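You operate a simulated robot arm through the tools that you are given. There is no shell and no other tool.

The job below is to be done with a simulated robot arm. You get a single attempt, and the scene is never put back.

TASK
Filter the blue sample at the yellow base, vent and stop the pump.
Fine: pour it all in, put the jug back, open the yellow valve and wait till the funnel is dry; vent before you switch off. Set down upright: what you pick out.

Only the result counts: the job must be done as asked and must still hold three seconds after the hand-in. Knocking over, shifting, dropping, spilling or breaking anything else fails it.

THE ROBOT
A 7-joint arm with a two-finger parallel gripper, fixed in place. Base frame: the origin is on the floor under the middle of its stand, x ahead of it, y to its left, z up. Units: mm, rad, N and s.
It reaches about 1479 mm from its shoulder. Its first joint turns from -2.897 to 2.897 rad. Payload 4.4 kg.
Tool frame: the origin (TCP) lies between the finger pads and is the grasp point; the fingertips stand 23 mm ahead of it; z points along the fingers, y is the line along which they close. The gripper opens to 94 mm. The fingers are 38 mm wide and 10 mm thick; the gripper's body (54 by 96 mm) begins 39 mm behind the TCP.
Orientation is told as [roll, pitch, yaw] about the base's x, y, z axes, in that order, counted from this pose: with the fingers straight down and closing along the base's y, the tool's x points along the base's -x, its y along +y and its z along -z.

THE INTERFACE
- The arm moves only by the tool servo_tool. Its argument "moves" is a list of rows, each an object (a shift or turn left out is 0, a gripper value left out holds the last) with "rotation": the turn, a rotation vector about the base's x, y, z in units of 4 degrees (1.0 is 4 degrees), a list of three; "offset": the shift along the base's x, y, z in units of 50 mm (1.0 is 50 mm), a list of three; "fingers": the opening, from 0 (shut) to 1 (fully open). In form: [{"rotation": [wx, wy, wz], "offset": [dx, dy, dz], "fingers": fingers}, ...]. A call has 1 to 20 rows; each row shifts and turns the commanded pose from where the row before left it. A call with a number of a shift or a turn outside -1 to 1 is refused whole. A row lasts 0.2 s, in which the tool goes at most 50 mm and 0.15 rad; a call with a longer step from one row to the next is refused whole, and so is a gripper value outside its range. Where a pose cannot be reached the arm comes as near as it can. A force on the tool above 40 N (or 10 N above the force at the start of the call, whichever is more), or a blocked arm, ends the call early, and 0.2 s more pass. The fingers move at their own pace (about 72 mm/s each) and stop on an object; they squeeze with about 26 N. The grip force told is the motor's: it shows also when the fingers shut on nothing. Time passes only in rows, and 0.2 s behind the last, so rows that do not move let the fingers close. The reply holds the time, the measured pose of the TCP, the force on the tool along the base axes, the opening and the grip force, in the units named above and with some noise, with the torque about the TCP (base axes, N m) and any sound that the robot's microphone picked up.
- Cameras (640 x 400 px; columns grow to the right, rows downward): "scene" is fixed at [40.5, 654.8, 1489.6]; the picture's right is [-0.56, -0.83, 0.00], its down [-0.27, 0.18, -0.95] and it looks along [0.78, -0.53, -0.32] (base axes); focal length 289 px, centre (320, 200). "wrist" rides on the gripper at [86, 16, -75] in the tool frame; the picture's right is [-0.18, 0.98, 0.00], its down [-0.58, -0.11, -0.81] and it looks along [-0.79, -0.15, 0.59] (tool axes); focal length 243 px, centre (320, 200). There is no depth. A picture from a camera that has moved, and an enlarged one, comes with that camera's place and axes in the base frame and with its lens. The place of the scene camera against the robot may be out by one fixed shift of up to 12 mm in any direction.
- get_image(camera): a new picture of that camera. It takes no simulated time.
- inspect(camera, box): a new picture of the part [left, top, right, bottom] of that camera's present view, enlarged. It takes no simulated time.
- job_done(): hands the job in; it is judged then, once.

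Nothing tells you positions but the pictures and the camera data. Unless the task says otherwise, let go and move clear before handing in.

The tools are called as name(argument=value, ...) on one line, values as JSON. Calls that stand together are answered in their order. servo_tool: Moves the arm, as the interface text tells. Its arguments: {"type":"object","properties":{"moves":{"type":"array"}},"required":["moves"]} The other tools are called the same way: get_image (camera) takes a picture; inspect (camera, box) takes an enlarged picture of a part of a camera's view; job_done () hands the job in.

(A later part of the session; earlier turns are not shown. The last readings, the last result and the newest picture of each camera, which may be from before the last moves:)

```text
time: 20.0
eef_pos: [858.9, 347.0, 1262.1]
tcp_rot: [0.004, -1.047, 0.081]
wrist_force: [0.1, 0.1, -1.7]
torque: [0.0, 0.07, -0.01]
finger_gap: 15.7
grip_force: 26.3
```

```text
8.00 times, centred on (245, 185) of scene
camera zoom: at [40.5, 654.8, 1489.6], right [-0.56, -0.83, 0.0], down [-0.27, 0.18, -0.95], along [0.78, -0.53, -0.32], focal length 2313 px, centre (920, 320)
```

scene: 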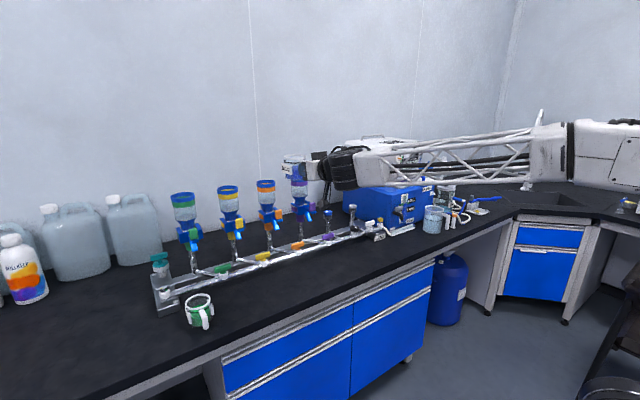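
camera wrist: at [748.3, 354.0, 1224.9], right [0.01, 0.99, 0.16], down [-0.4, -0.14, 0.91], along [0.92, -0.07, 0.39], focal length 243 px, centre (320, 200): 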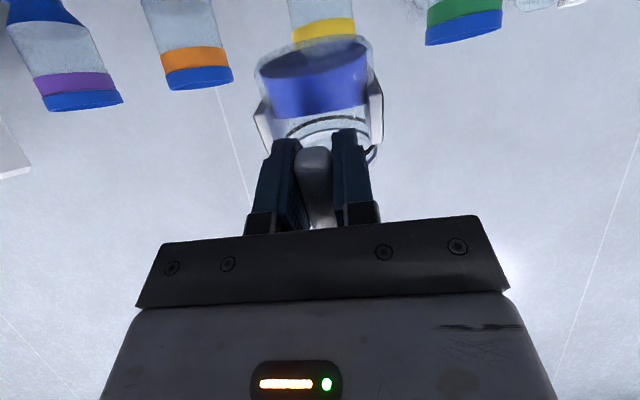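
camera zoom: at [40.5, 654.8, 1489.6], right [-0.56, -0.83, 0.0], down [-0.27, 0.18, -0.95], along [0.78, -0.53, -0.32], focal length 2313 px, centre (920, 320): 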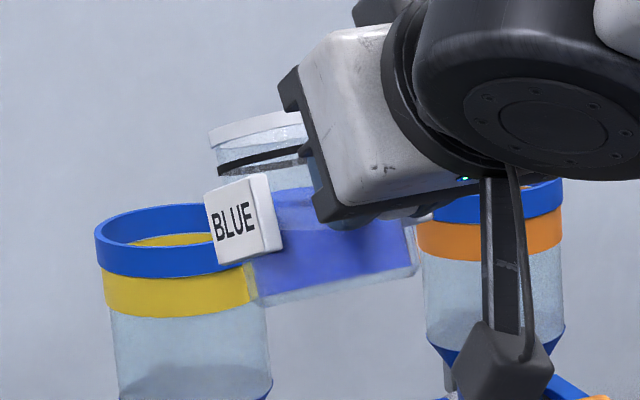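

The liquid stays put in the jug at this tilt. I raise slightly and move forward so the pouring lip comes over the yellow funnel's centre with the jug's bottom 20 mm above its rim.

servo_tool(moves=[{"offset": [0, 0, 0.2]}, {"offset": [0, 0, 0.24]}, {"offset": [0.2, 0.016, 0]}, {"offset": [0.45, 0.036, 0]}, {"offset": [0.55, 0.044, 0]}, {"offset": [0.45, 0.036, 0]}, {"offset": [0.25, 0.02, 0]}, {"offset": [0.08, 0.006, 0]}, {}])

get_image(camera="wrist")

inspect(camera="scene", box=[200, 140, 300, 220])

```text
time: 22.0
eef_pos: [958.1, 354.0, 1282.4]
tcp_rot: [0.003, -1.048, 0.08]
wrist_force: [-0.7, -0.1, -2.0]
torque: [-0.04, 0.08, 0.01]
finger_gap: 15.6
grip_force: 25.7
```

```text
taken
camera wrist: at [847.2, 361.8, 1245.2], right [0.01, 0.99, 0.16], down [-0.4, -0.14, 0.91], along [0.92, -0.07, 0.39], focal length 243 px, centre (320, 200)
```

wrist: 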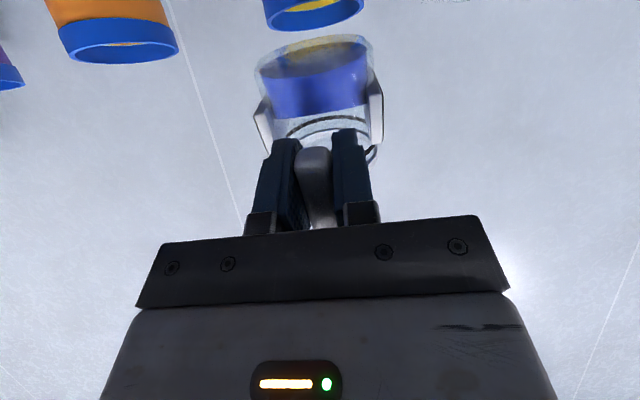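

```text
5.00 times, centred on (250, 180) of scene
camera zoom: at [40.5, 654.8, 1489.6], right [-0.56, -0.83, 0.0], down [-0.27, 0.18, -0.95], along [0.78, -0.53, -0.32], focal length 1446 px, centre (670, 300)
```

zoom: 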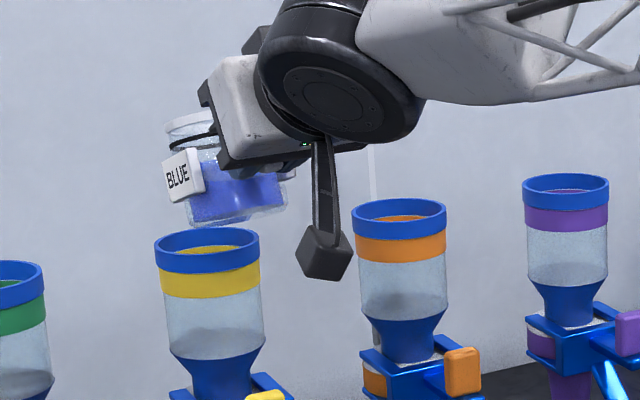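

The jug hangs over the yellow funnel. I zoom in on both rims in the wrist view to verify the lip's alignment before tilting.

inspect(camera="wrist", box=[240, 0, 400, 100])

inspect(camera="wrist", box=[40, 0, 200, 100])

inspect(camera="scene", box=[220, 155, 270, 200])

```text
4.00 times, centred on (320, 50) of wrist
camera zoom: at [847.2, 361.8, 1245.2], right [0.01, 0.99, 0.16], down [-0.4, -0.14, 0.91], along [0.92, -0.07, 0.39], focal length 970 px, centre (320, 800)
```

zoom: 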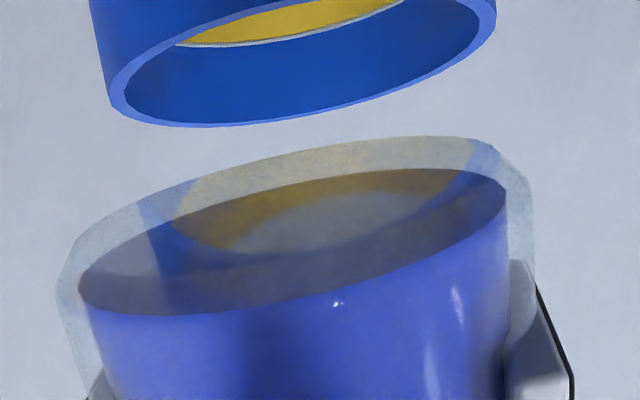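

```text
4.00 times, centred on (120, 50) of wrist
camera zoom: at [847.2, 361.8, 1245.2], right [0.01, 0.99, 0.16], down [-0.4, -0.14, 0.91], along [0.92, -0.07, 0.39], focal length 970 px, centre (1120, 800)
```

zoom: 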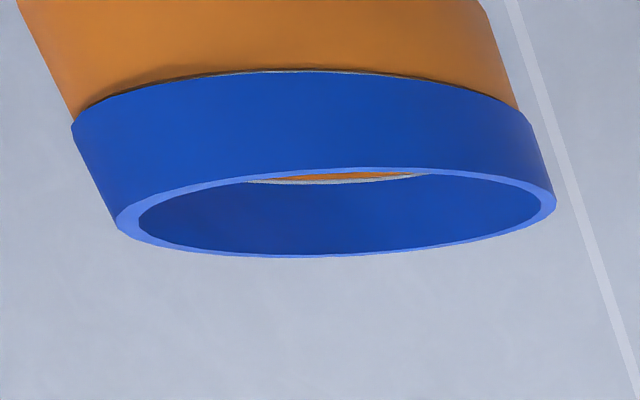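

```text
8.89 times, centred on (245, 178) of scene
camera zoom: at [40.5, 654.8, 1489.6], right [-0.56, -0.83, 0.0], down [-0.27, 0.18, -0.95], along [0.78, -0.53, -0.32], focal length 2570 px, centre (987, 400)
```

zoom: 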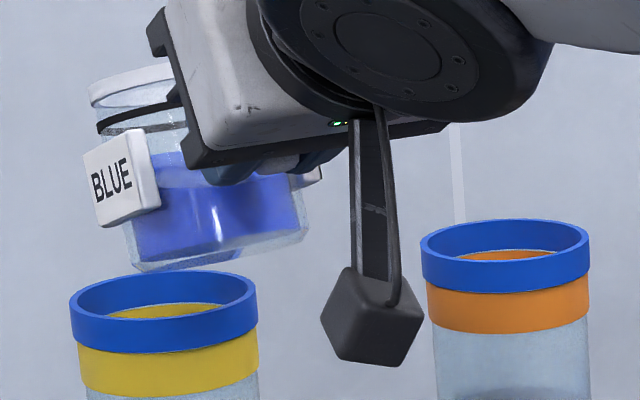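

Yellow's rim centre measures (1057, 364), so the lip is right over it. I start tilting slowly about the lip to 44 degrees and look.

servo_tool(moves=[{"offset": [0.017, 0.0014, 0.104], "rotation": [-0.081, 0.9967, 0]}, {"offset": [0.028, 0.0023, 0.104], "rotation": [-0.081, 0.9967, 0]}, {"offset": [0.0377, 0.003, 0.1], "rotation": [-0.081, 0.9967, 0]}, {"offset": [0.0474, 0.0039, 0.078], "rotation": [-0.081, 0.9967, 0]}, {"offset": [0.0284, 0.0023, 0.027], "rotation": [-0.0405, 0.4983, 0]}, {"offset": [0.0284, 0.0023, 0.027], "rotation": [-0.0405, 0.4983, 0]}, {"offset": [0.0331, 0.0027, 0.005], "rotation": [-0.0405, 0.4983, 0]}, {"offset": [0.0331, 0.0027, 0.005], "rotation": [-0.0405, 0.4983, 0]}])

get_image(camera="wrist")

inspect(camera="scene", box=[200, 140, 300, 220])

```text
time: 23.8
eef_pos: [969.2, 353.8, 1305.6]
tcp_rot: [0.003, -0.625, 0.08]
wrist_force: [-0.2, -0.3, -1.8]
torque: [0.02, 0.02, 0.02]
finger_gap: 15.8
grip_force: 25.7
```

```text
taken
camera wrist: at [853.3, 361.3, 1315.8], right [0.07, 0.99, 0.11], down [0.01, -0.11, 0.99], along [1.0, -0.07, -0.01], focal length 243 px, centre (320, 200)
```

wrist: 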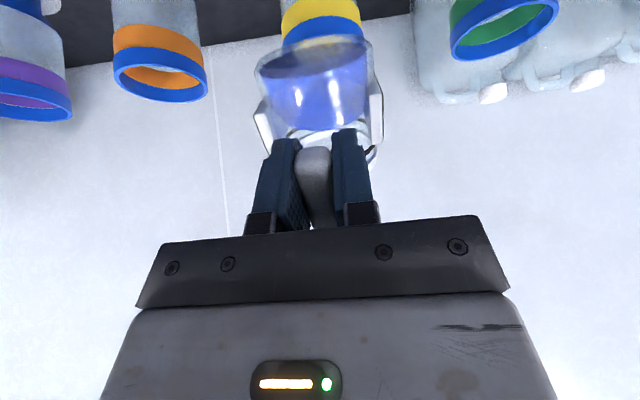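

```text
5.00 times, centred on (250, 180) of scene
camera zoom: at [40.5, 654.8, 1489.6], right [-0.56, -0.83, 0.0], down [-0.27, 0.18, -0.95], along [0.78, -0.53, -0.32], focal length 1446 px, centre (670, 300)
```

zoom: 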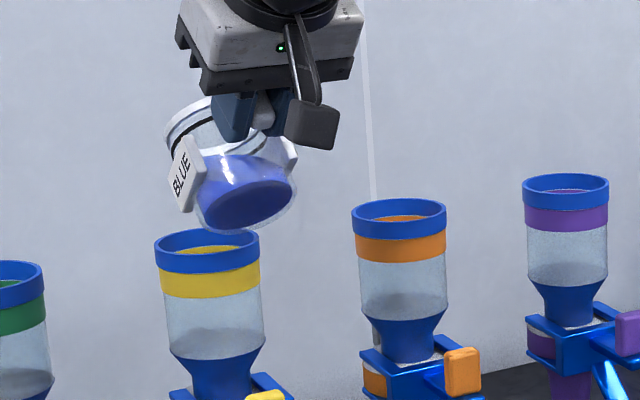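

No liquid has left yet at 44 degrees and the jug clears the rim. I keep tilting about the lip to 60 degrees.

servo_tool(moves=[{"offset": [0.0376, 0.003, 0.003], "rotation": [-0.0405, 0.4983, 0]}, {"offset": [0.0376, 0.003, 0.003], "rotation": [-0.0405, 0.4983, 0]}, {"offset": [0.0417, 0.0034, 0], "rotation": [-0.0405, 0.4983, 0]}, {"offset": [0.0417, 0.0034, 0], "rotation": [-0.0405, 0.4983, 0]}, {"offset": [0.0458, 0.0037, 0.006], "rotation": [-0.0405, 0.4983, 0]}, {"offset": [0.0458, 0.0037, 0.006], "rotation": [-0.0405, 0.4983, 0]}, {"offset": [0.0496, 0.004, 0.014], "rotation": [-0.0405, 0.4983, 0]}, {"offset": [0.0496, 0.004, 0.014], "rotation": [-0.0405, 0.4983, 0]}])

get_image(camera="wrist")

inspect(camera="scene", box=[200, 140, 300, 220])

```text
time: 25.6
eef_pos: [987.0, 355.4, 1308.4]
tcp_rot: [0.004, -0.348, 0.08]
wrist_force: [0.3, 0.3, -0.8]
torque: [0.0, 0.02, 0.04]
finger_gap: 15.7
grip_force: 25.9
```

```text
taken
camera wrist: at [877.9, 362.4, 1350.1], right [0.09, 0.99, 0.07], down [0.28, -0.09, 0.96], along [0.96, -0.07, -0.29], focal length 243 px, centre (320, 200)
```

wrist: 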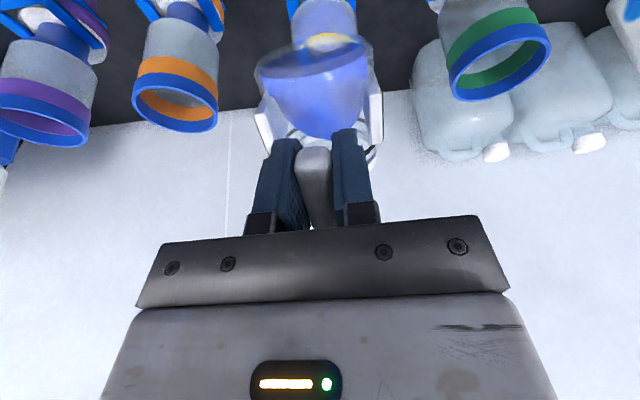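

```text
5.00 times, centred on (250, 180) of scene
camera zoom: at [40.5, 654.8, 1489.6], right [-0.56, -0.83, 0.0], down [-0.27, 0.18, -0.95], along [0.78, -0.53, -0.32], focal length 1446 px, centre (670, 300)
```

zoom: 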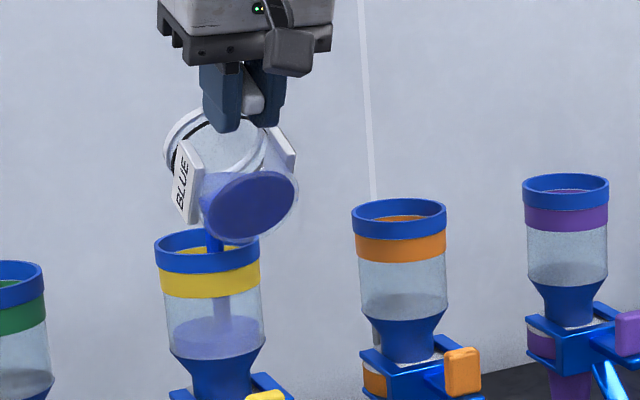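

The stream falls cleanly down the middle of the yellow funnel. I keep tilting at the same slow rate to 80 degrees.

servo_tool(moves=[{}, {"offset": [0.0531, 0.0043, 0.009], "rotation": [-0.0405, 0.4983, 0]}, {"offset": [0.0531, 0.0043, 0.009], "rotation": [-0.0405, 0.4983, 0]}, {"offset": [0.0566, 0.0046, 0.016], "rotation": [-0.0405, 0.4983, 0]}, {"offset": [0.0566, 0.0046, 0.016], "rotation": [-0.0405, 0.4983, 0]}, {"offset": [0.0596, 0.0048, 0.012], "rotation": [-0.0405, 0.4983, 0]}, {"offset": [0.0596, 0.0048, 0.012], "rotation": [-0.0405, 0.4983, 0]}, {"offset": [0.0624, 0.0051, 0.018], "rotation": [-0.0405, 0.4983, 0]}, {"offset": [0.0624, 0.0051, 0.018], "rotation": [-0.0405, 0.4983, 0]}, {"offset": [0.0648, 0.0053, 0.013], "rotation": [-0.0405, 0.4983, 0]}, {"offset": [0.0648, 0.0053, 0.013], "rotation": [-0.0405, 0.4983, 0]}])

get_image(camera="wrist")

inspect(camera="scene", box=[200, 140, 300, 220])

```text
time: 28.0
eef_pos: [1017.5, 357.7, 1316.1]
tcp_rot: [0.005, 0.002, 0.079]
wrist_force: [0.2, -0.2, 0.0]
torque: [0.04, 0.06, 0.02]
finger_gap: 15.7
grip_force: 25.7
```

```text
taken
camera wrist: at [928.7, 366.7, 1391.7], right [0.11, 0.99, 0.0], down [0.59, -0.07, 0.81], along [0.8, -0.08, -0.59], focal length 243 px, centre (320, 200)
```

wrist: 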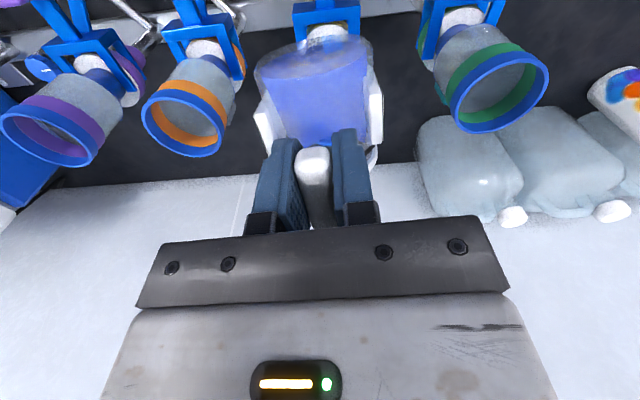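

```text
5.00 times, centred on (250, 180) of scene
camera zoom: at [40.5, 654.8, 1489.6], right [-0.56, -0.83, 0.0], down [-0.27, 0.18, -0.95], along [0.78, -0.53, -0.32], focal length 1446 px, centre (670, 300)
```

zoom: 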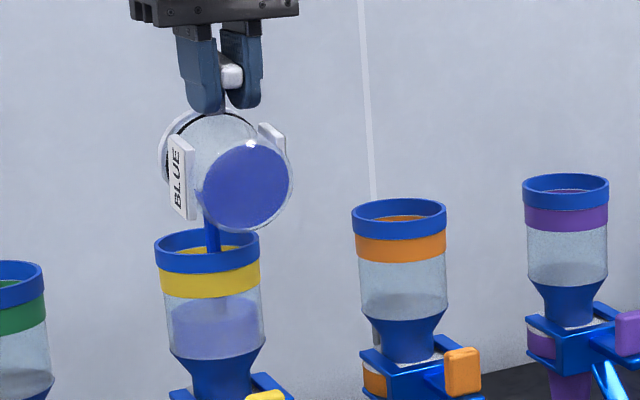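

The funnel is filling and nothing is missing it. I tilt on to 100 degrees.

servo_tool(moves=[{"offset": [0.067, 0.0054, 0.018], "rotation": [-0.0405, 0.4983, 0]}, {"offset": [0.067, 0.0054, 0.018], "rotation": [-0.0405, 0.4983, 0]}, {"offset": [0.0688, 0.0056, 0.014], "rotation": [-0.0405, 0.4983, 0]}, {"offset": [0.0688, 0.0056, 0.014], "rotation": [-0.0405, 0.4983, 0]}, {"offset": [0.0703, 0.0057, 0.019], "rotation": [-0.0405, 0.4983, 0]}, {"offset": [0.0703, 0.0057, 0.019], "rotation": [-0.0405, 0.4983, 0]}, {"offset": [0.0714, 0.0058, 0.014], "rotation": [-0.0405, 0.4983, 0]}, {"offset": [0.0714, 0.0058, 0.014], "rotation": [-0.0405, 0.4983, 0]}, {"offset": [0.0723, 0.0059, 0.009], "rotation": [-0.0405, 0.4983, 0]}, {"offset": [0.0723, 0.0059, 0.009], "rotation": [-0.0405, 0.4983, 0]}, {}, {}])

get_image(camera="wrist")

inspect(camera="scene", box=[200, 140, 300, 220])

```text
time: 30.6
eef_pos: [1035.1, 354.9, 1308.9]
tcp_rot: [0.005, 0.347, 0.079]
wrist_force: [0.9, 0.5, -0.9]
torque: [-0.04, -0.02, -0.01]
finger_gap: 15.4
grip_force: 25.8
out of reach, approached as far as the arm can: row 9, 10
```

```text
taken
camera wrist: at [976.9, 366.4, 1409.1], right [0.1, 0.99, -0.06], down [0.83, -0.05, 0.56], along [0.55, -0.1, -0.83], focal length 243 px, centre (320, 200)
```

wrist: 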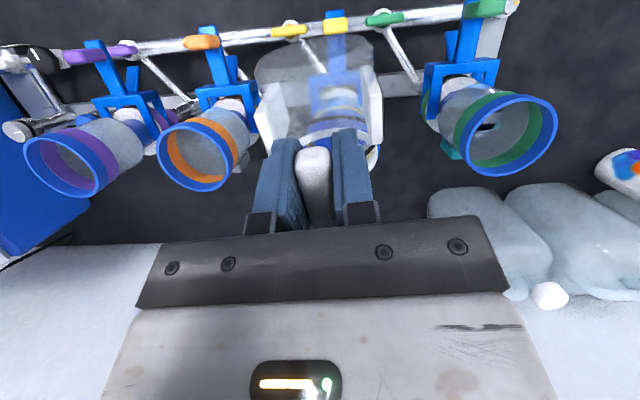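

```text
5.00 times, centred on (250, 180) of scene
camera zoom: at [40.5, 654.8, 1489.6], right [-0.56, -0.83, 0.0], down [-0.27, 0.18, -0.95], along [0.78, -0.53, -0.32], focal length 1446 px, centre (670, 300)
```

zoom: 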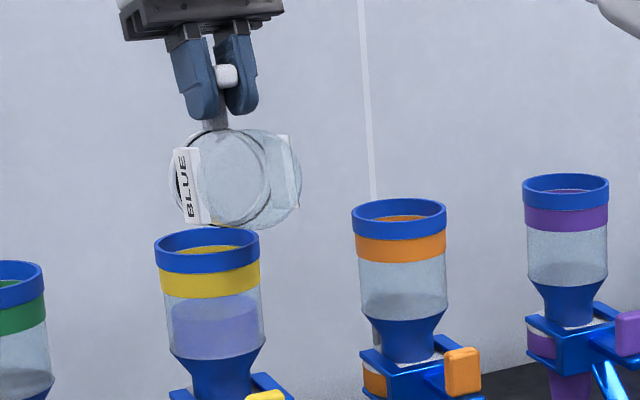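

The jug looks empty at about 100 degrees; the last two rows were at the edge of reach but the jug is still clear of the rim. I zoom in to be sure nothing is left in the jug.

inspect(camera="scene", box=[222, 158, 272, 208])

inspect(camera="wrist", box=[230, 10, 410, 180])

```text
8.00 times, centred on (247, 183) of scene
camera zoom: at [40.5, 654.8, 1489.6], right [-0.56, -0.83, 0.0], down [-0.27, 0.18, -0.95], along [0.78, -0.53, -0.32], focal length 2313 px, centre (904, 336)
```

zoom: 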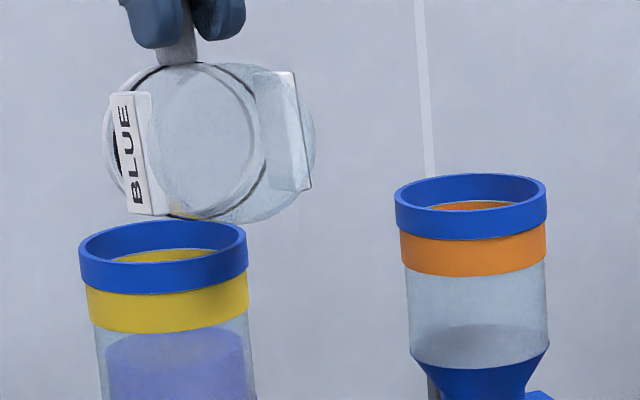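

```text
2.35 times, centred on (320, 95) of wrist
camera zoom: at [976.9, 366.4, 1409.1], right [0.1, 0.99, -0.06], down [0.83, -0.05, 0.56], along [0.55, -0.1, -0.83], focal length 571 px, centre (320, 447)
```

zoom: 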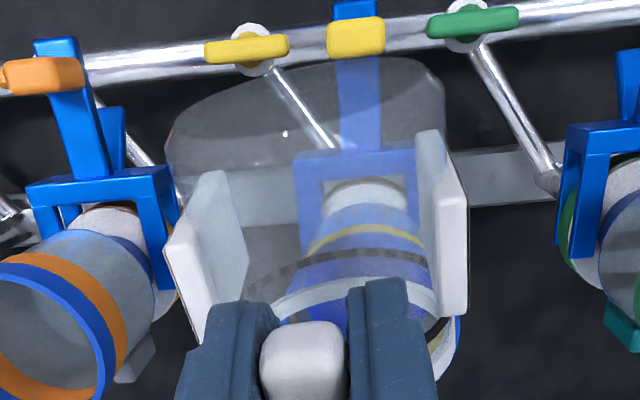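

The jug is empty and all the liquid is in the yellow funnel. I hold briefly, then tilt back along the same path, staying a little higher.

servo_tool(moves=[{}, {}, {}, {"offset": [-0.1446, -0.0118, 0], "rotation": [0.081, -0.9967, 0]}, {"offset": [-0.1428, -0.0116, 0], "rotation": [0.081, -0.9967, 0]}, {"offset": [-0.1406, -0.0114, 0], "rotation": [0.081, -0.9967, 0]}, {"offset": [-0.1376, -0.0112, 0], "rotation": [0.081, -0.9967, 0]}, {"offset": [-0.134, -0.0108, 0], "rotation": [0.081, -0.9967, 0]}, {"offset": [-0.1296, -0.0106, 0], "rotation": [0.081, -0.9967, 0]}, {"offset": [-0.1248, -0.0102, 0], "rotation": [0.081, -0.9967, 0]}, {"offset": [-0.1192, -0.0096, 0], "rotation": [0.081, -0.9967, 0]}, {"offset": [-0.1132, -0.0092, 0], "rotation": [0.081, -0.9967, 0]}, {"offset": [-0.1062, -0.0086, 0], "rotation": [0.081, -0.9967, 0]}, {"offset": [-0.0992, -0.008, 0], "rotation": [0.081, -0.9967, 0]}, {"offset": [-0.0916, -0.0074, 0], "rotation": [0.081, -0.9967, 0]}, {"offset": [-0.0834, -0.0068, 0], "rotation": [0.081, -0.9967, 0]}, {"offset": [-0.0752, -0.006, 0], "rotation": [0.081, -0.9967, 0]}, {"offset": [-0.0662, -0.0054, 0], "rotation": [0.081, -0.9967, 0]}, {"offset": [-0.0568, -0.0046, 0], "rotation": [0.081, -0.9967, 0]}])

inspect(camera="scene", box=[180, 120, 340, 230])

```text
time: 34.6
eef_pos: [945.4, 347.9, 1307.4]
tcp_rot: [0.003, -0.772, 0.078]
wrist_force: [0.2, 0.4, -0.3]
torque: [0.02, 0.0, 0.0]
finger_gap: 15.6
grip_force: 25.9
```

```text
3.64 times, centred on (260, 175) of scene
camera zoom: at [40.5, 654.8, 1489.6], right [-0.56, -0.83, 0.0], down [-0.27, 0.18, -0.95], along [0.78, -0.53, -0.32], focal length 1051 px, centre (538, 291)
```

zoom: 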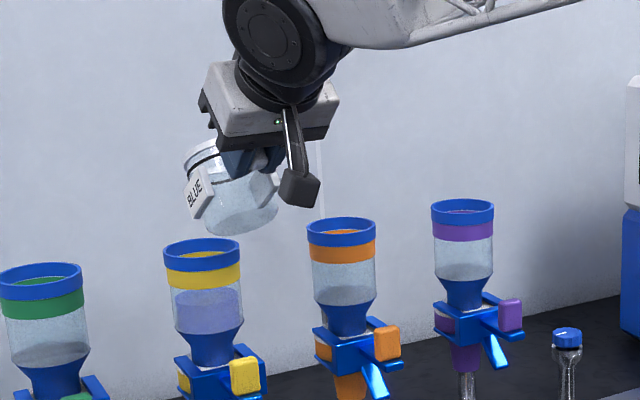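

The funnel holds the blue sample and the jug is clear. I back away, levelling the jug, to above its original place.

servo_tool(moves=[{"offset": [0, 0, 0.2]}, {"offset": [-0.5, -0.1, 0], "rotation": [0.081, -0.9967, 0]}, {"offset": [-0.6, -0.3, 0], "rotation": [0.081, -0.9967, 0]}, {"offset": [-0.5, -0.4, 0], "rotation": [0.081, -0.9967, 0]}, {"offset": [-0.5, -0.45, 0], "rotation": [0.081, -0.9967, 0]}, {"offset": [-0.4, -0.45, 0], "rotation": [0.081, -0.9967, 0]}, {"offset": [-0.35, -0.4, 0], "rotation": [0.081, -0.9967, 0]}, {"offset": [-0.25, -0.4, 0], "rotation": [0.081, -0.9967, 0]}, {"offset": [-0.15, -0.3, 0], "rotation": [0.081, -0.9967, 0]}, {"offset": [-0.062, -0.118, 0], "rotation": [0.081, -0.9967, 0]}, {}])

get_image(camera="scene")

```text
time: 37.0
eef_pos: [781.3, 202.3, 1319.9]
tcp_rot: [0.004, -1.402, 0.081]
wrist_force: [-0.1, -0.3, 0.7]
torque: [-0.01, 0.11, -0.01]
finger_gap: 15.7
grip_force: 26.2
```

```text
taken
```

scene: 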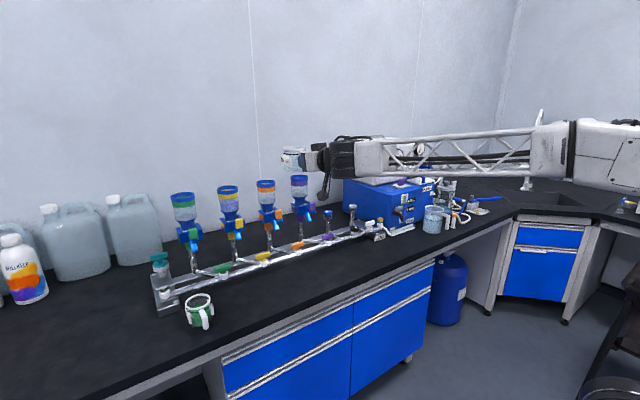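

The jug is level above its old place. I lower it most of the way and check.

servo_tool(moves=[{"offset": [-0.02, 0, -0.3]}, {"offset": [0, 0, -0.6]}, {"offset": [0, 0, -0.8]}, {"offset": [0, 0, -0.8]}, {"offset": [0, 0, -0.8]}, {"offset": [0, 0, -0.8]}, {"offset": [0, 0, -0.8]}, {"offset": [0, 0, -0.8]}, {"offset": [0, 0, -0.8]}, {"offset": [0, 0, -0.8]}, {"offset": [0, 0, -0.4]}, {"offset": [0, 0, -0.3]}, {}])

inspect(camera="scene", box=[250, 220, 370, 300])

inspect(camera="wrist", box=[230, 60, 430, 240])

```text
time: 39.8
eef_pos: [778.4, 202.3, 919.0]
tcp_rot: [0.001, -1.397, 0.083]
wrist_force: [-0.2, -0.4, 0.2]
torque: [0.02, 0.04, -0.01]
finger_gap: 15.7
grip_force: 26.2
```

```text
5.00 times, centred on (310, 260) of scene
camera zoom: at [40.5, 654.8, 1489.6], right [-0.56, -0.83, 0.0], down [-0.27, 0.18, -0.95], along [0.78, -0.53, -0.32], focal length 1446 px, centre (370, -100)
```

zoom: 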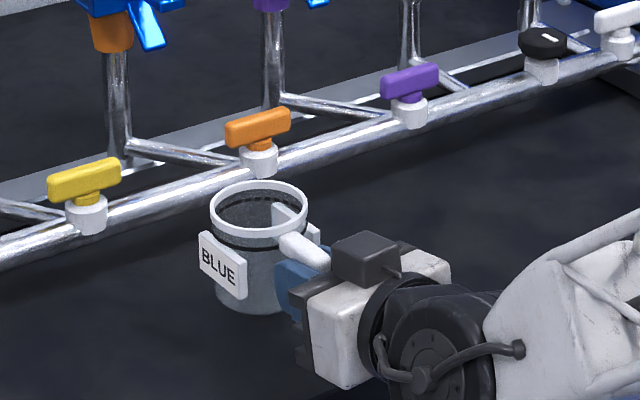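

```text
2.22 times, centred on (330, 150) of wrist
camera zoom: at [688.9, 211.1, 846.0], right [-0.05, 0.98, 0.18], down [-0.68, -0.17, 0.71], along [0.73, -0.09, 0.68], focal length 539 px, centre (298, 311)
```

zoom: 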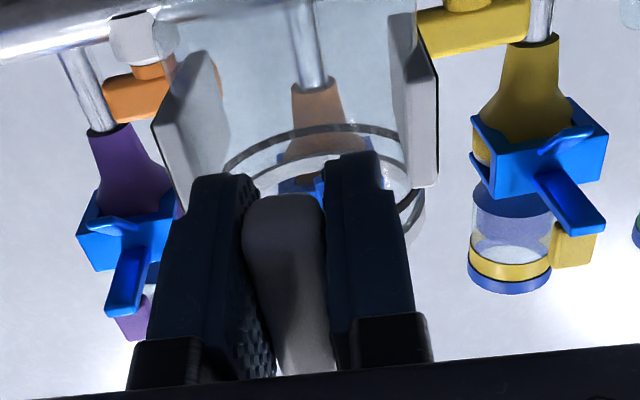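

The jug is unchanged in the grip and empty. I lower it the last stretch gently.

servo_tool(moves=[{"offset": [0.02, 0, -0.2]}, {"offset": [0, 0, -0.15]}, {"offset": [0, 0, -0.1]}, {"offset": [0, 0, -0.04]}, {"offset": [0, 0, -0.02]}, {}])

```text
time: 41.2
eef_pos: [778.2, 201.7, 892.0]
tcp_rot: [0.003, -1.4, 0.082]
wrist_force: [-0.5, 0.0, -0.6]
torque: [0.0, 0.03, -0.02]
finger_gap: 15.7
grip_force: 26.2
```

servo_tool(moves=[{"offset": [0, 0, -0.015]}, {"offset": [0, 0, -0.015]}, {}])

inspect(camera="scene", box=[270, 250, 330, 300])

```text
time: 42.0
eef_pos: [780.4, 201.3, 891.0]
tcp_rot: [0.0, -1.4, 0.083]
wrist_force: [0.5, 0.1, 0.2]
torque: [-0.01, -0.05, -0.01]
finger_gap: 15.7
grip_force: 25.8
```

```text
8.00 times, centred on (300, 275) of scene
camera zoom: at [40.5, 654.8, 1489.6], right [-0.56, -0.83, 0.0], down [-0.27, 0.18, -0.95], along [0.78, -0.53, -0.32], focal length 2313 px, centre (480, -400)
```

zoom: 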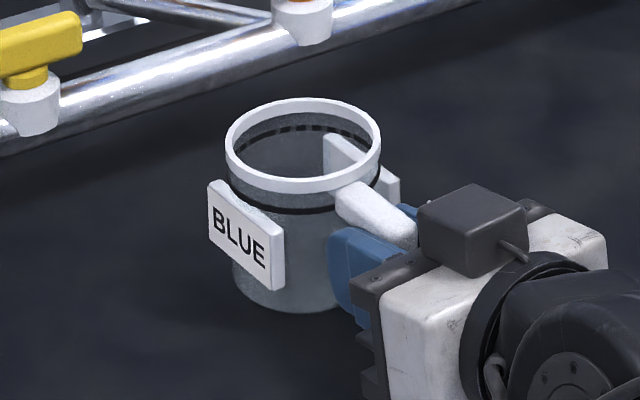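

The jug is within a millimetre or two of its old place; I ease it down one more millimetre to feel contact.

servo_tool(moves=[{"offset": [0, 0, -0.02]}, {}])

```text
time: 42.6
eef_pos: [781.3, 201.4, 890.3]
tcp_rot: [0.001, -1.399, 0.08]
wrist_force: [-0.9, 2.0, 8.9]
torque: [0.01, -0.33, 0.08]
finger_gap: 15.3
grip_force: 25.8
```

The jug is on the bench (9 N upward). I ease off half a millimetre and open the fingers.

servo_tool(moves=[{"offset": [0, 0, 0.012]}, {}, {"fingers": 0.5}, {"fingers": 0.5}, {"fingers": 0.5}])

inspect(camera="wrist", box=[230, 100, 430, 240])

inspect(camera="scene", box=[270, 250, 330, 300])

```text
time: 43.8
eef_pos: [781.6, 201.4, 889.8]
tcp_rot: [0.001, -1.397, 0.082]
wrist_force: [0.1, -0.6, -0.3]
torque: [0.04, -0.02, -0.01]
finger_gap: 47.2
grip_force: 0.2
```

```text
2.86 times, centred on (330, 170) of wrist
camera zoom: at [690.4, 210.4, 818.5], right [-0.05, 0.98, 0.18], down [-0.68, -0.17, 0.71], along [0.73, -0.09, 0.68], focal length 693 px, centre (291, 286)
```

zoom: 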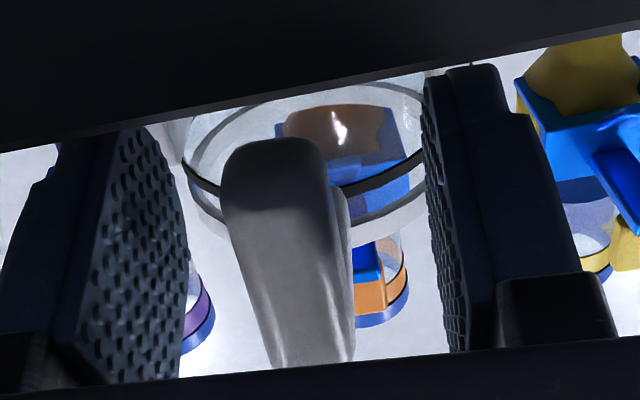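

```text
8.00 times, centred on (300, 275) of scene
camera zoom: at [40.5, 654.8, 1489.6], right [-0.56, -0.83, 0.0], down [-0.27, 0.18, -0.95], along [0.78, -0.53, -0.32], focal length 2313 px, centre (480, -400)
```

zoom: 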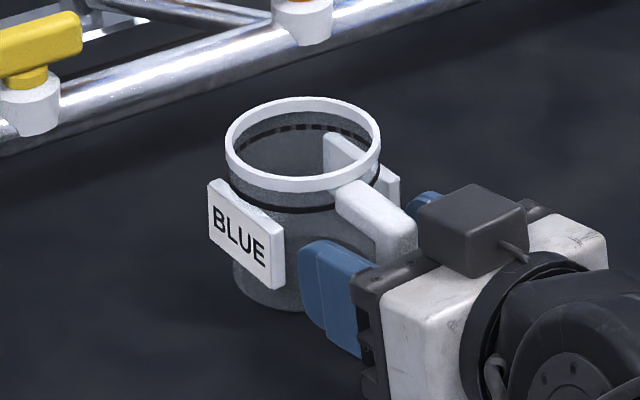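

The jug stands free on its old spot. I draw the open fingers straight back, go up, and turn the tool to point down again.

servo_tool(moves=[{"offset": [-0.3, -0.024, 0]}, {"offset": [-0.5, -0.04, 0]}, {"offset": [-0.6, -0.049, 0]}, {"offset": [-0.5, -0.04, 0]}, {"offset": [0, 0, 0.6], "fingers": 1}, {"offset": [0, 0, 0.9]}, {"offset": [0, 0, 0.9]}, {"offset": [0, 0, 0.9]}])

servo_tool(moves=[{"rotation": [-0.081, 0.9967, 0]}, {"rotation": [-0.081, 0.9967, 0]}, {"rotation": [-0.081, 0.9967, 0]}, {"rotation": [-0.081, 0.9967, 0]}, {"rotation": [-0.081, 0.9967, 0]}, {"rotation": [-0.081, 0.9967, 0]}, {"rotation": [-0.081, 0.9967, 0]}, {"rotation": [-0.081, 0.9967, 0]}, {"rotation": [-0.081, 0.9967, 0]}, {"rotation": [-0.081, 0.9967, 0]}, {"rotation": [-0.081, 0.9967, 0]}, {"rotation": [-0.081, 0.9967, 0]}, {"rotation": [-0.081, 0.9967, 0]}, {"rotation": [-0.081, 0.9967, 0]}, {"rotation": [-0.081, 0.9967, 0]}, {"rotation": [-0.081, 0.9967, 0]}, {"rotation": [-0.081, 0.9967, 0]}, {"rotation": [-0.081, 0.9967, 0]}, {"rotation": [-0.081, 0.9967, 0]}, {"rotation": [-0.081, 0.9967, 0]}])

get_image(camera="wrist")

get_image(camera="scene")

```text
time: 45.6
eef_pos: [685.5, 192.6, 1055.0]
tcp_rot: [0.001, -1.398, 0.079]
wrist_force: [0.3, -0.2, -0.4]
torque: [0.0, 0.02, 0.01]
finger_gap: 94.0
grip_force: 0.0
```

```text
time: 49.8
eef_pos: [686.1, 194.1, 1056.3]
tcp_rot: [0.005, -0.002, 0.079]
wrist_force: [0.8, 0.5, -0.3]
torque: [-0.02, -0.01, 0.0]
finger_gap: 94.3
grip_force: 0.1
```

```text
taken
camera wrist: at [597.4, 202.7, 1131.1], right [0.11, 0.99, 0.0], down [0.59, -0.07, 0.81], along [0.8, -0.08, -0.59], focal length 243 px, centre (320, 200)
```

wrist: 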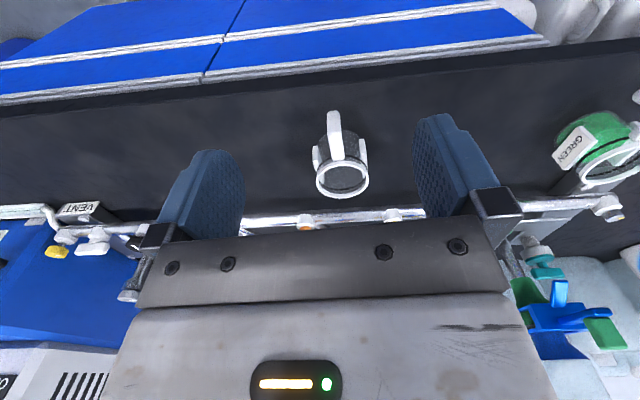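

```text
taken
```

scene: 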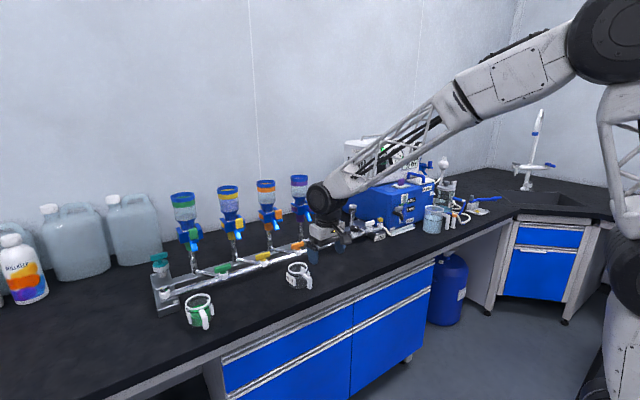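

The blue jug is back in place and upright. Now I study the arm's wrist size and the yellow valve's surroundings before reaching in between the clamp levers.

inspect(camera="scene", box=[280, 150, 400, 280])

inspect(camera="scene", box=[205, 200, 305, 280])

inspect(camera="scene", box=[340, 130, 430, 186])

```text
3.08 times, centred on (340, 215) of scene
camera zoom: at [40.5, 654.8, 1489.6], right [-0.56, -0.83, 0.0], down [-0.27, 0.18, -0.95], along [0.78, -0.53, -0.32], focal length 890 px, centre (258, 154)
```

zoom: 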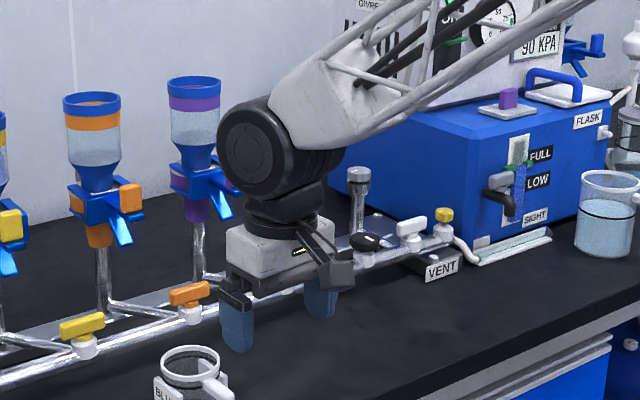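

```text
5.00 times, centred on (255, 240) of scene
camera zoom: at [40.5, 654.8, 1489.6], right [-0.56, -0.83, 0.0], down [-0.27, 0.18, -0.95], along [0.78, -0.53, -0.32], focal length 1446 px, centre (645, 0)
```

zoom: 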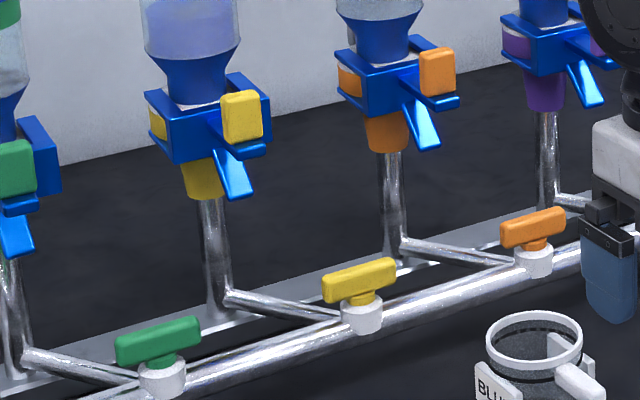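

```text
7.11 times, centred on (385, 158) of scene
camera zoom: at [40.5, 654.8, 1489.6], right [-0.56, -0.83, 0.0], down [-0.27, 0.18, -0.95], along [0.78, -0.53, -0.32], focal length 2056 px, centre (-142, 499)
```

zoom: 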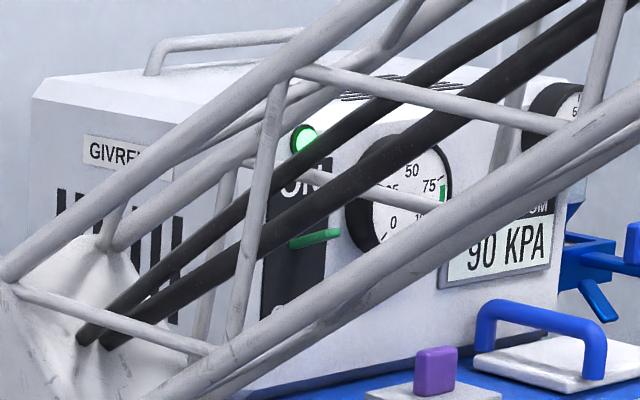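

The clamp levers hang about 75 mm either side of the valve, so I will not reach straight down; instead I'll lean the tool back and push the T-handle's end with closed fingers. I close the fingers, square the yaw and tilt the tool to 50 degrees in free space.

servo_tool(moves=[{"rotation": [0, 0, -0.565], "fingers": 0}, {"rotation": [0, 0, -0.565]}, {"rotation": [0, -1, 0]}, {"rotation": [0, -1, 0]}, {"rotation": [0, -1, 0]}, {"rotation": [0, -1, 0]}, {"rotation": [0, -1, 0]}, {"rotation": [0, -1, 0]}, {"rotation": [0, -1, 0]}, {"rotation": [0, -1, 0]}, {"rotation": [0, -1, 0]}, {"rotation": [0, -1, 0]}, {"rotation": [0, -1, 0]}, {"rotation": [0, -1, 0]}, {"rotation": [0, -0.5, 0]}])

get_image(camera="wrist")

```text
time: 53.0
eef_pos: [687.0, 195.6, 1054.3]
tcp_rot: [0.002, -0.876, 0.003]
wrist_force: [0.6, -0.7, -0.3]
torque: [-0.04, -0.01, 0.0]
finger_gap: 0.0
grip_force: 26.1
```

```text
taken
camera wrist: at [571.1, 210.5, 1036.8], right [0.11, 0.98, 0.14], down [-0.25, -0.11, 0.96], along [0.96, -0.14, 0.23], focal length 243 px, centre (320, 200)
```

wrist: 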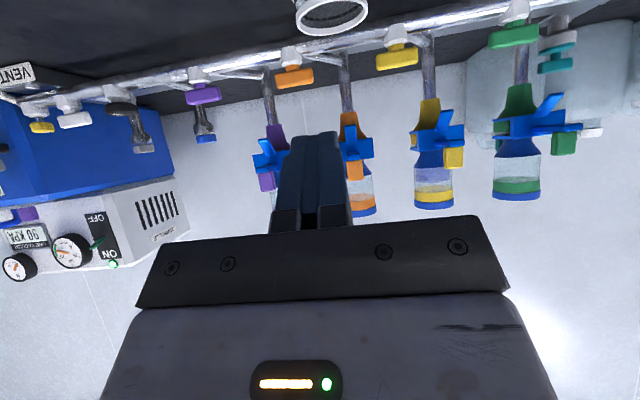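

This view shows the whole row. I zoom on the yellow valve, the vent end and the pump panel.

inspect(camera="wrist", box=[350, 10, 480, 100])

inspect(camera="wrist", box=[0, 50, 160, 160])

inspect(camera="wrist", box=[0, 170, 190, 300])

```text
4.44 times, centred on (415, 55) of wrist
camera zoom: at [571.1, 210.5, 1036.8], right [0.11, 0.98, 0.14], down [-0.25, -0.11, 0.96], along [0.96, -0.14, 0.23], focal length 1078 px, centre (-102, 844)
```

zoom: 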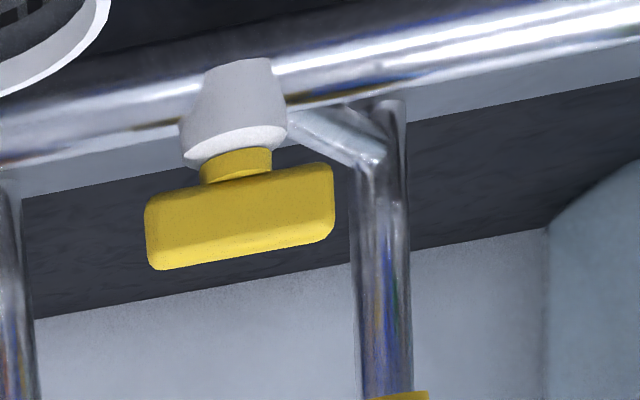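

```text
3.64 times, centred on (80, 105) of wrist
camera zoom: at [571.1, 210.5, 1036.8], right [0.11, 0.98, 0.14], down [-0.25, -0.11, 0.96], along [0.96, -0.14, 0.23], focal length 882 px, centre (1193, 546)
```

zoom: 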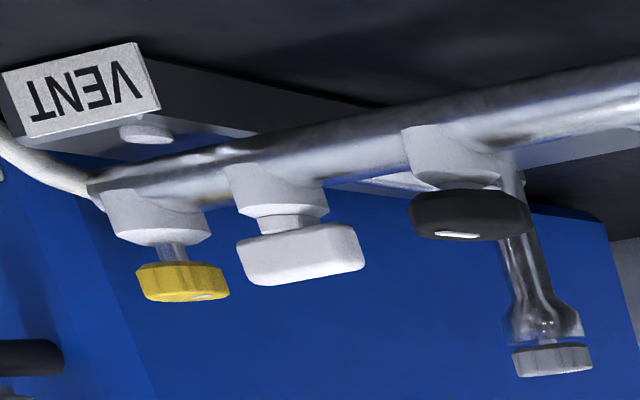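

```text
3.08 times, centred on (95, 235) of wrist
camera zoom: at [571.1, 210.5, 1036.8], right [0.11, 0.98, 0.14], down [-0.25, -0.11, 0.96], along [0.96, -0.14, 0.23], focal length 746 px, centre (1012, 92)
```

zoom: 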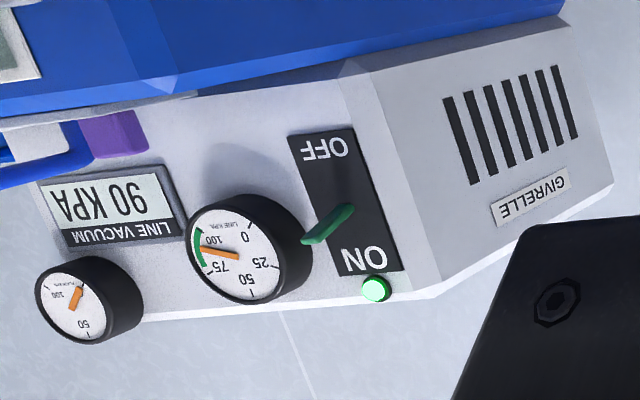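

The yellow handle spans y 261–318 at x 967, z about 940, parallel to the header. I move the closed fingers to just in front of its −y end (quarter-turn counter-clockwise to open is my first try).

servo_tool(moves=[{"offset": [0.4, 0.13, -0.05]}, {"offset": [0.8, 0.26, -0.1]}, {"offset": [0.9, 0.3, -0.15]}, {"offset": [0.9, 0.3, -0.2]}, {"offset": [0.8, 0.26, -0.2]}, {"offset": [0.5, 0.2, -0.18]}, {"offset": [0.2, 0.04, -0.3]}, {"offset": [0, 0, -0.4]}, {"offset": [0, 0, -0.3]}, {}])

get_image(camera="wrist")

inspect(camera="scene", box=[220, 200, 340, 300])

```text
time: 55.2
eef_pos: [913.2, 269.2, 963.0]
tcp_rot: [0.001, -0.876, 0.002]
wrist_force: [-0.6, 0.3, 0.0]
torque: [0.01, 0.01, -0.02]
finger_gap: 0.0
grip_force: 25.9
```

```text
taken
camera wrist: at [798.9, 285.0, 944.8], right [0.11, 0.98, 0.14], down [-0.25, -0.11, 0.96], along [0.96, -0.15, 0.23], focal length 243 px, centre (320, 200)
```

wrist: 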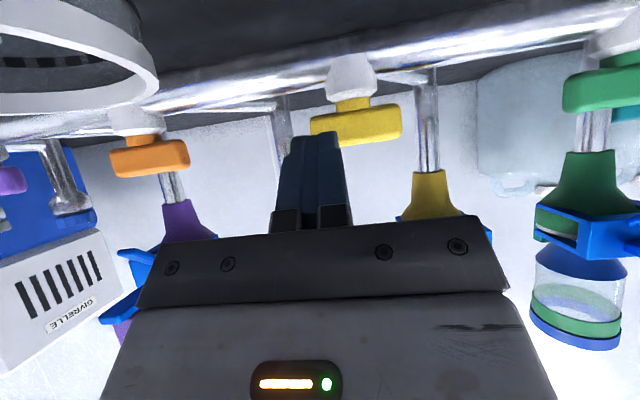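

```text
4.00 times, centred on (280, 250) of scene
camera zoom: at [40.5, 654.8, 1489.6], right [-0.56, -0.83, 0.0], down [-0.27, 0.18, -0.95], along [0.78, -0.53, -0.32], focal length 1156 px, centre (480, 0)
```

zoom: 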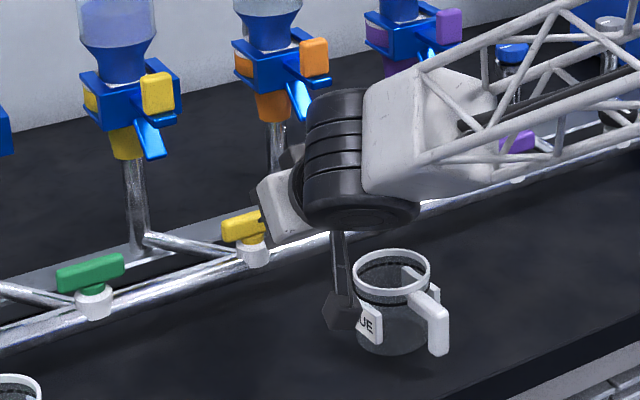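

The tip is right in front of the handle's −y end. I lower 5 mm and push forward in small steps, watching the force.

servo_tool(moves=[{"offset": [0.1, 0, -0.1]}, {"offset": [0.2, 0, 0]}, {"offset": [0.1, 0, 0]}, {"offset": [0.06, 0, 0]}, {"offset": [0.06, 0, 0]}])

inspect(camera="wrist", box=[260, 40, 440, 180])

```text
time: 56.4
eef_pos: [936.9, 267.4, 956.7]
tcp_rot: [0.002, -0.875, 0.002]
wrist_force: [-9.8, -8.7, 4.6]
torque: [-0.07, -0.05, -0.13]
finger_gap: 0.3
grip_force: 25.9
```

```text
2.86 times, centred on (350, 110) of wrist
camera zoom: at [822.8, 284.2, 938.5], right [0.12, 0.98, 0.14], down [-0.25, -0.11, 0.96], along [0.96, -0.15, 0.23], focal length 693 px, centre (234, 457)
```

zoom: 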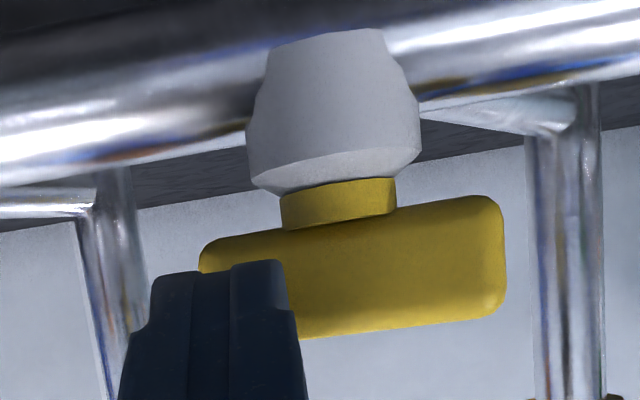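

Contact is made at about 10 N. I push a few millimetres further to see whether the handle yields this way.

servo_tool(moves=[{"offset": [0.04, 0, 0]}, {"offset": [0.04, 0, 0]}, {}])

inspect(camera="wrist", box=[260, 40, 440, 180])

```text
time: 57.2
eef_pos: [940.8, 268.2, 956.8]
tcp_rot: [0.001, -0.875, 0.002]
wrist_force: [-4.3, -9.3, 1.2]
torque: [-0.05, 0.04, -0.12]
finger_gap: 0.1
grip_force: 25.0
```

```text
2.86 times, centred on (350, 110) of wrist
camera zoom: at [826.9, 284.7, 939.5], right [0.12, 0.98, 0.14], down [-0.25, -0.11, 0.96], along [0.96, -0.15, 0.23], focal length 693 px, centre (234, 457)
```

zoom: 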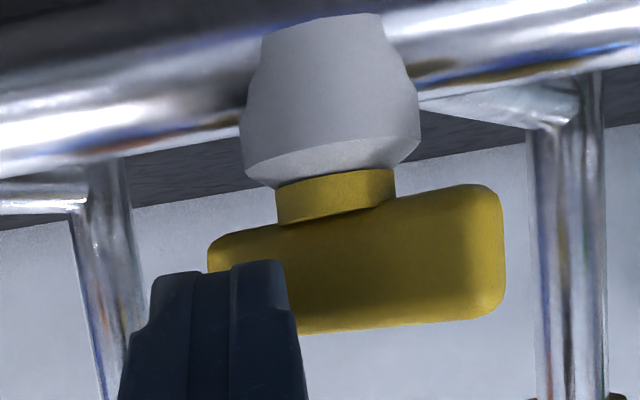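

The handle is yielding this way and the pushing force dropped. I follow its arc in small steps.

servo_tool(moves=[{"offset": [0.065, -0.03, 0]}, {"offset": [0.065, -0.02, 0]}, {"offset": [0.07, -0.005, 0]}, {"offset": [0.07, 0, 0]}, {}])

inspect(camera="wrist", box=[260, 40, 440, 180])

inspect(camera="scene", box=[220, 200, 340, 300])

```text
time: 58.4
eef_pos: [953.5, 266.7, 956.0]
tcp_rot: [0.002, -0.875, 0.0]
wrist_force: [-0.8, 0.1, 0.3]
torque: [0.01, 0.01, -0.01]
finger_gap: 0.1
grip_force: 26.2
```

```text
2.86 times, centred on (350, 110) of wrist
camera zoom: at [840.4, 282.5, 938.7], right [0.12, 0.98, 0.14], down [-0.24, -0.11, 0.96], along [0.96, -0.15, 0.23], focal length 693 px, centre (234, 457)
```

zoom: 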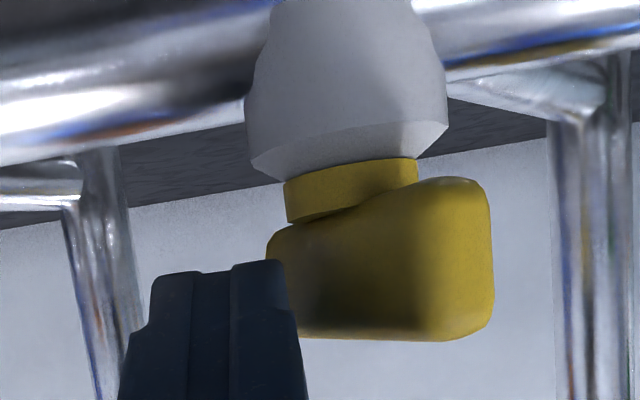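

```text
4.00 times, centred on (280, 250) of scene
camera zoom: at [40.5, 654.8, 1489.6], right [-0.56, -0.83, 0.0], down [-0.27, 0.18, -0.95], along [0.78, -0.53, -0.32], focal length 1156 px, centre (480, 0)
```

zoom: 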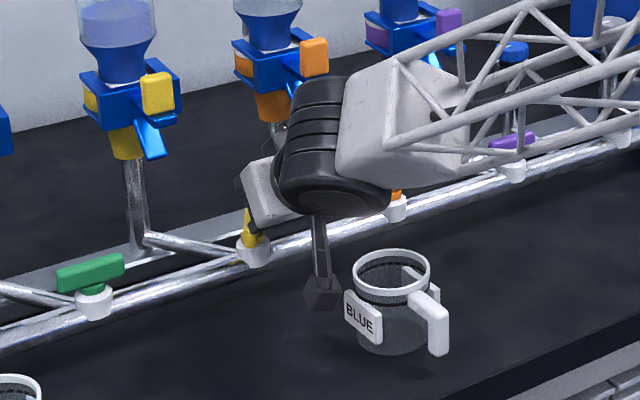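

The handle has turned well past halfway. I carry on round the arc to the end of its travel.

servo_tool(moves=[{"offset": [0.08, 0.01, 0]}, {"offset": [0.08, 0.03, 0]}, {"offset": [0.07, 0.04, 0]}, {"offset": [0.07, 0.05, 0]}, {}])

inspect(camera="wrist", box=[260, 40, 440, 180])

inspect(camera="scene", box=[200, 180, 300, 270])

```text
time: 59.7
eef_pos: [969.7, 270.5, 956.2]
tcp_rot: [-0.001, -0.873, -0.001]
wrist_force: [-3.8, -14.2, 2.3]
torque: [-0.04, 0.04, 0.07]
finger_gap: 0.0
grip_force: 25.5
stopped in row 5: the force on the tool passed its limit at 48 N (the readings are from after the stop); the commanded pose is now the measured one
```

```text
2.86 times, centred on (350, 110) of wrist
camera zoom: at [855.7, 286.6, 938.2], right [0.12, 0.98, 0.14], down [-0.24, -0.11, 0.96], along [0.96, -0.15, 0.23], focal length 693 px, centre (234, 457)
```

zoom: 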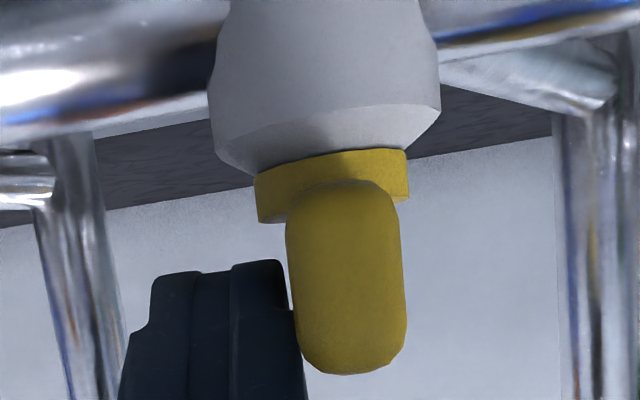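

```text
4.44 times, centred on (250, 225) of scene
camera zoom: at [40.5, 654.8, 1489.6], right [-0.56, -0.83, 0.0], down [-0.27, 0.18, -0.95], along [0.78, -0.53, -0.32], focal length 1285 px, centre (631, 89)
```

zoom: 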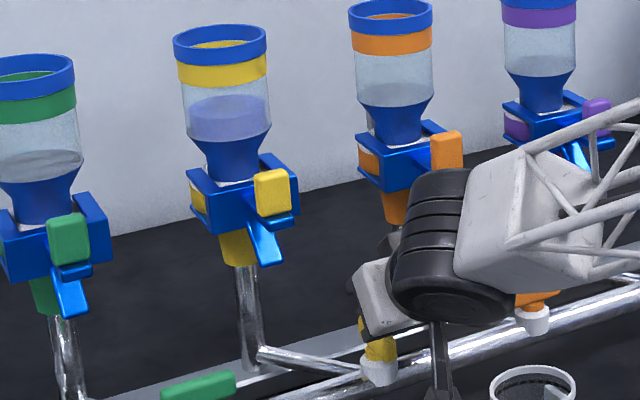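

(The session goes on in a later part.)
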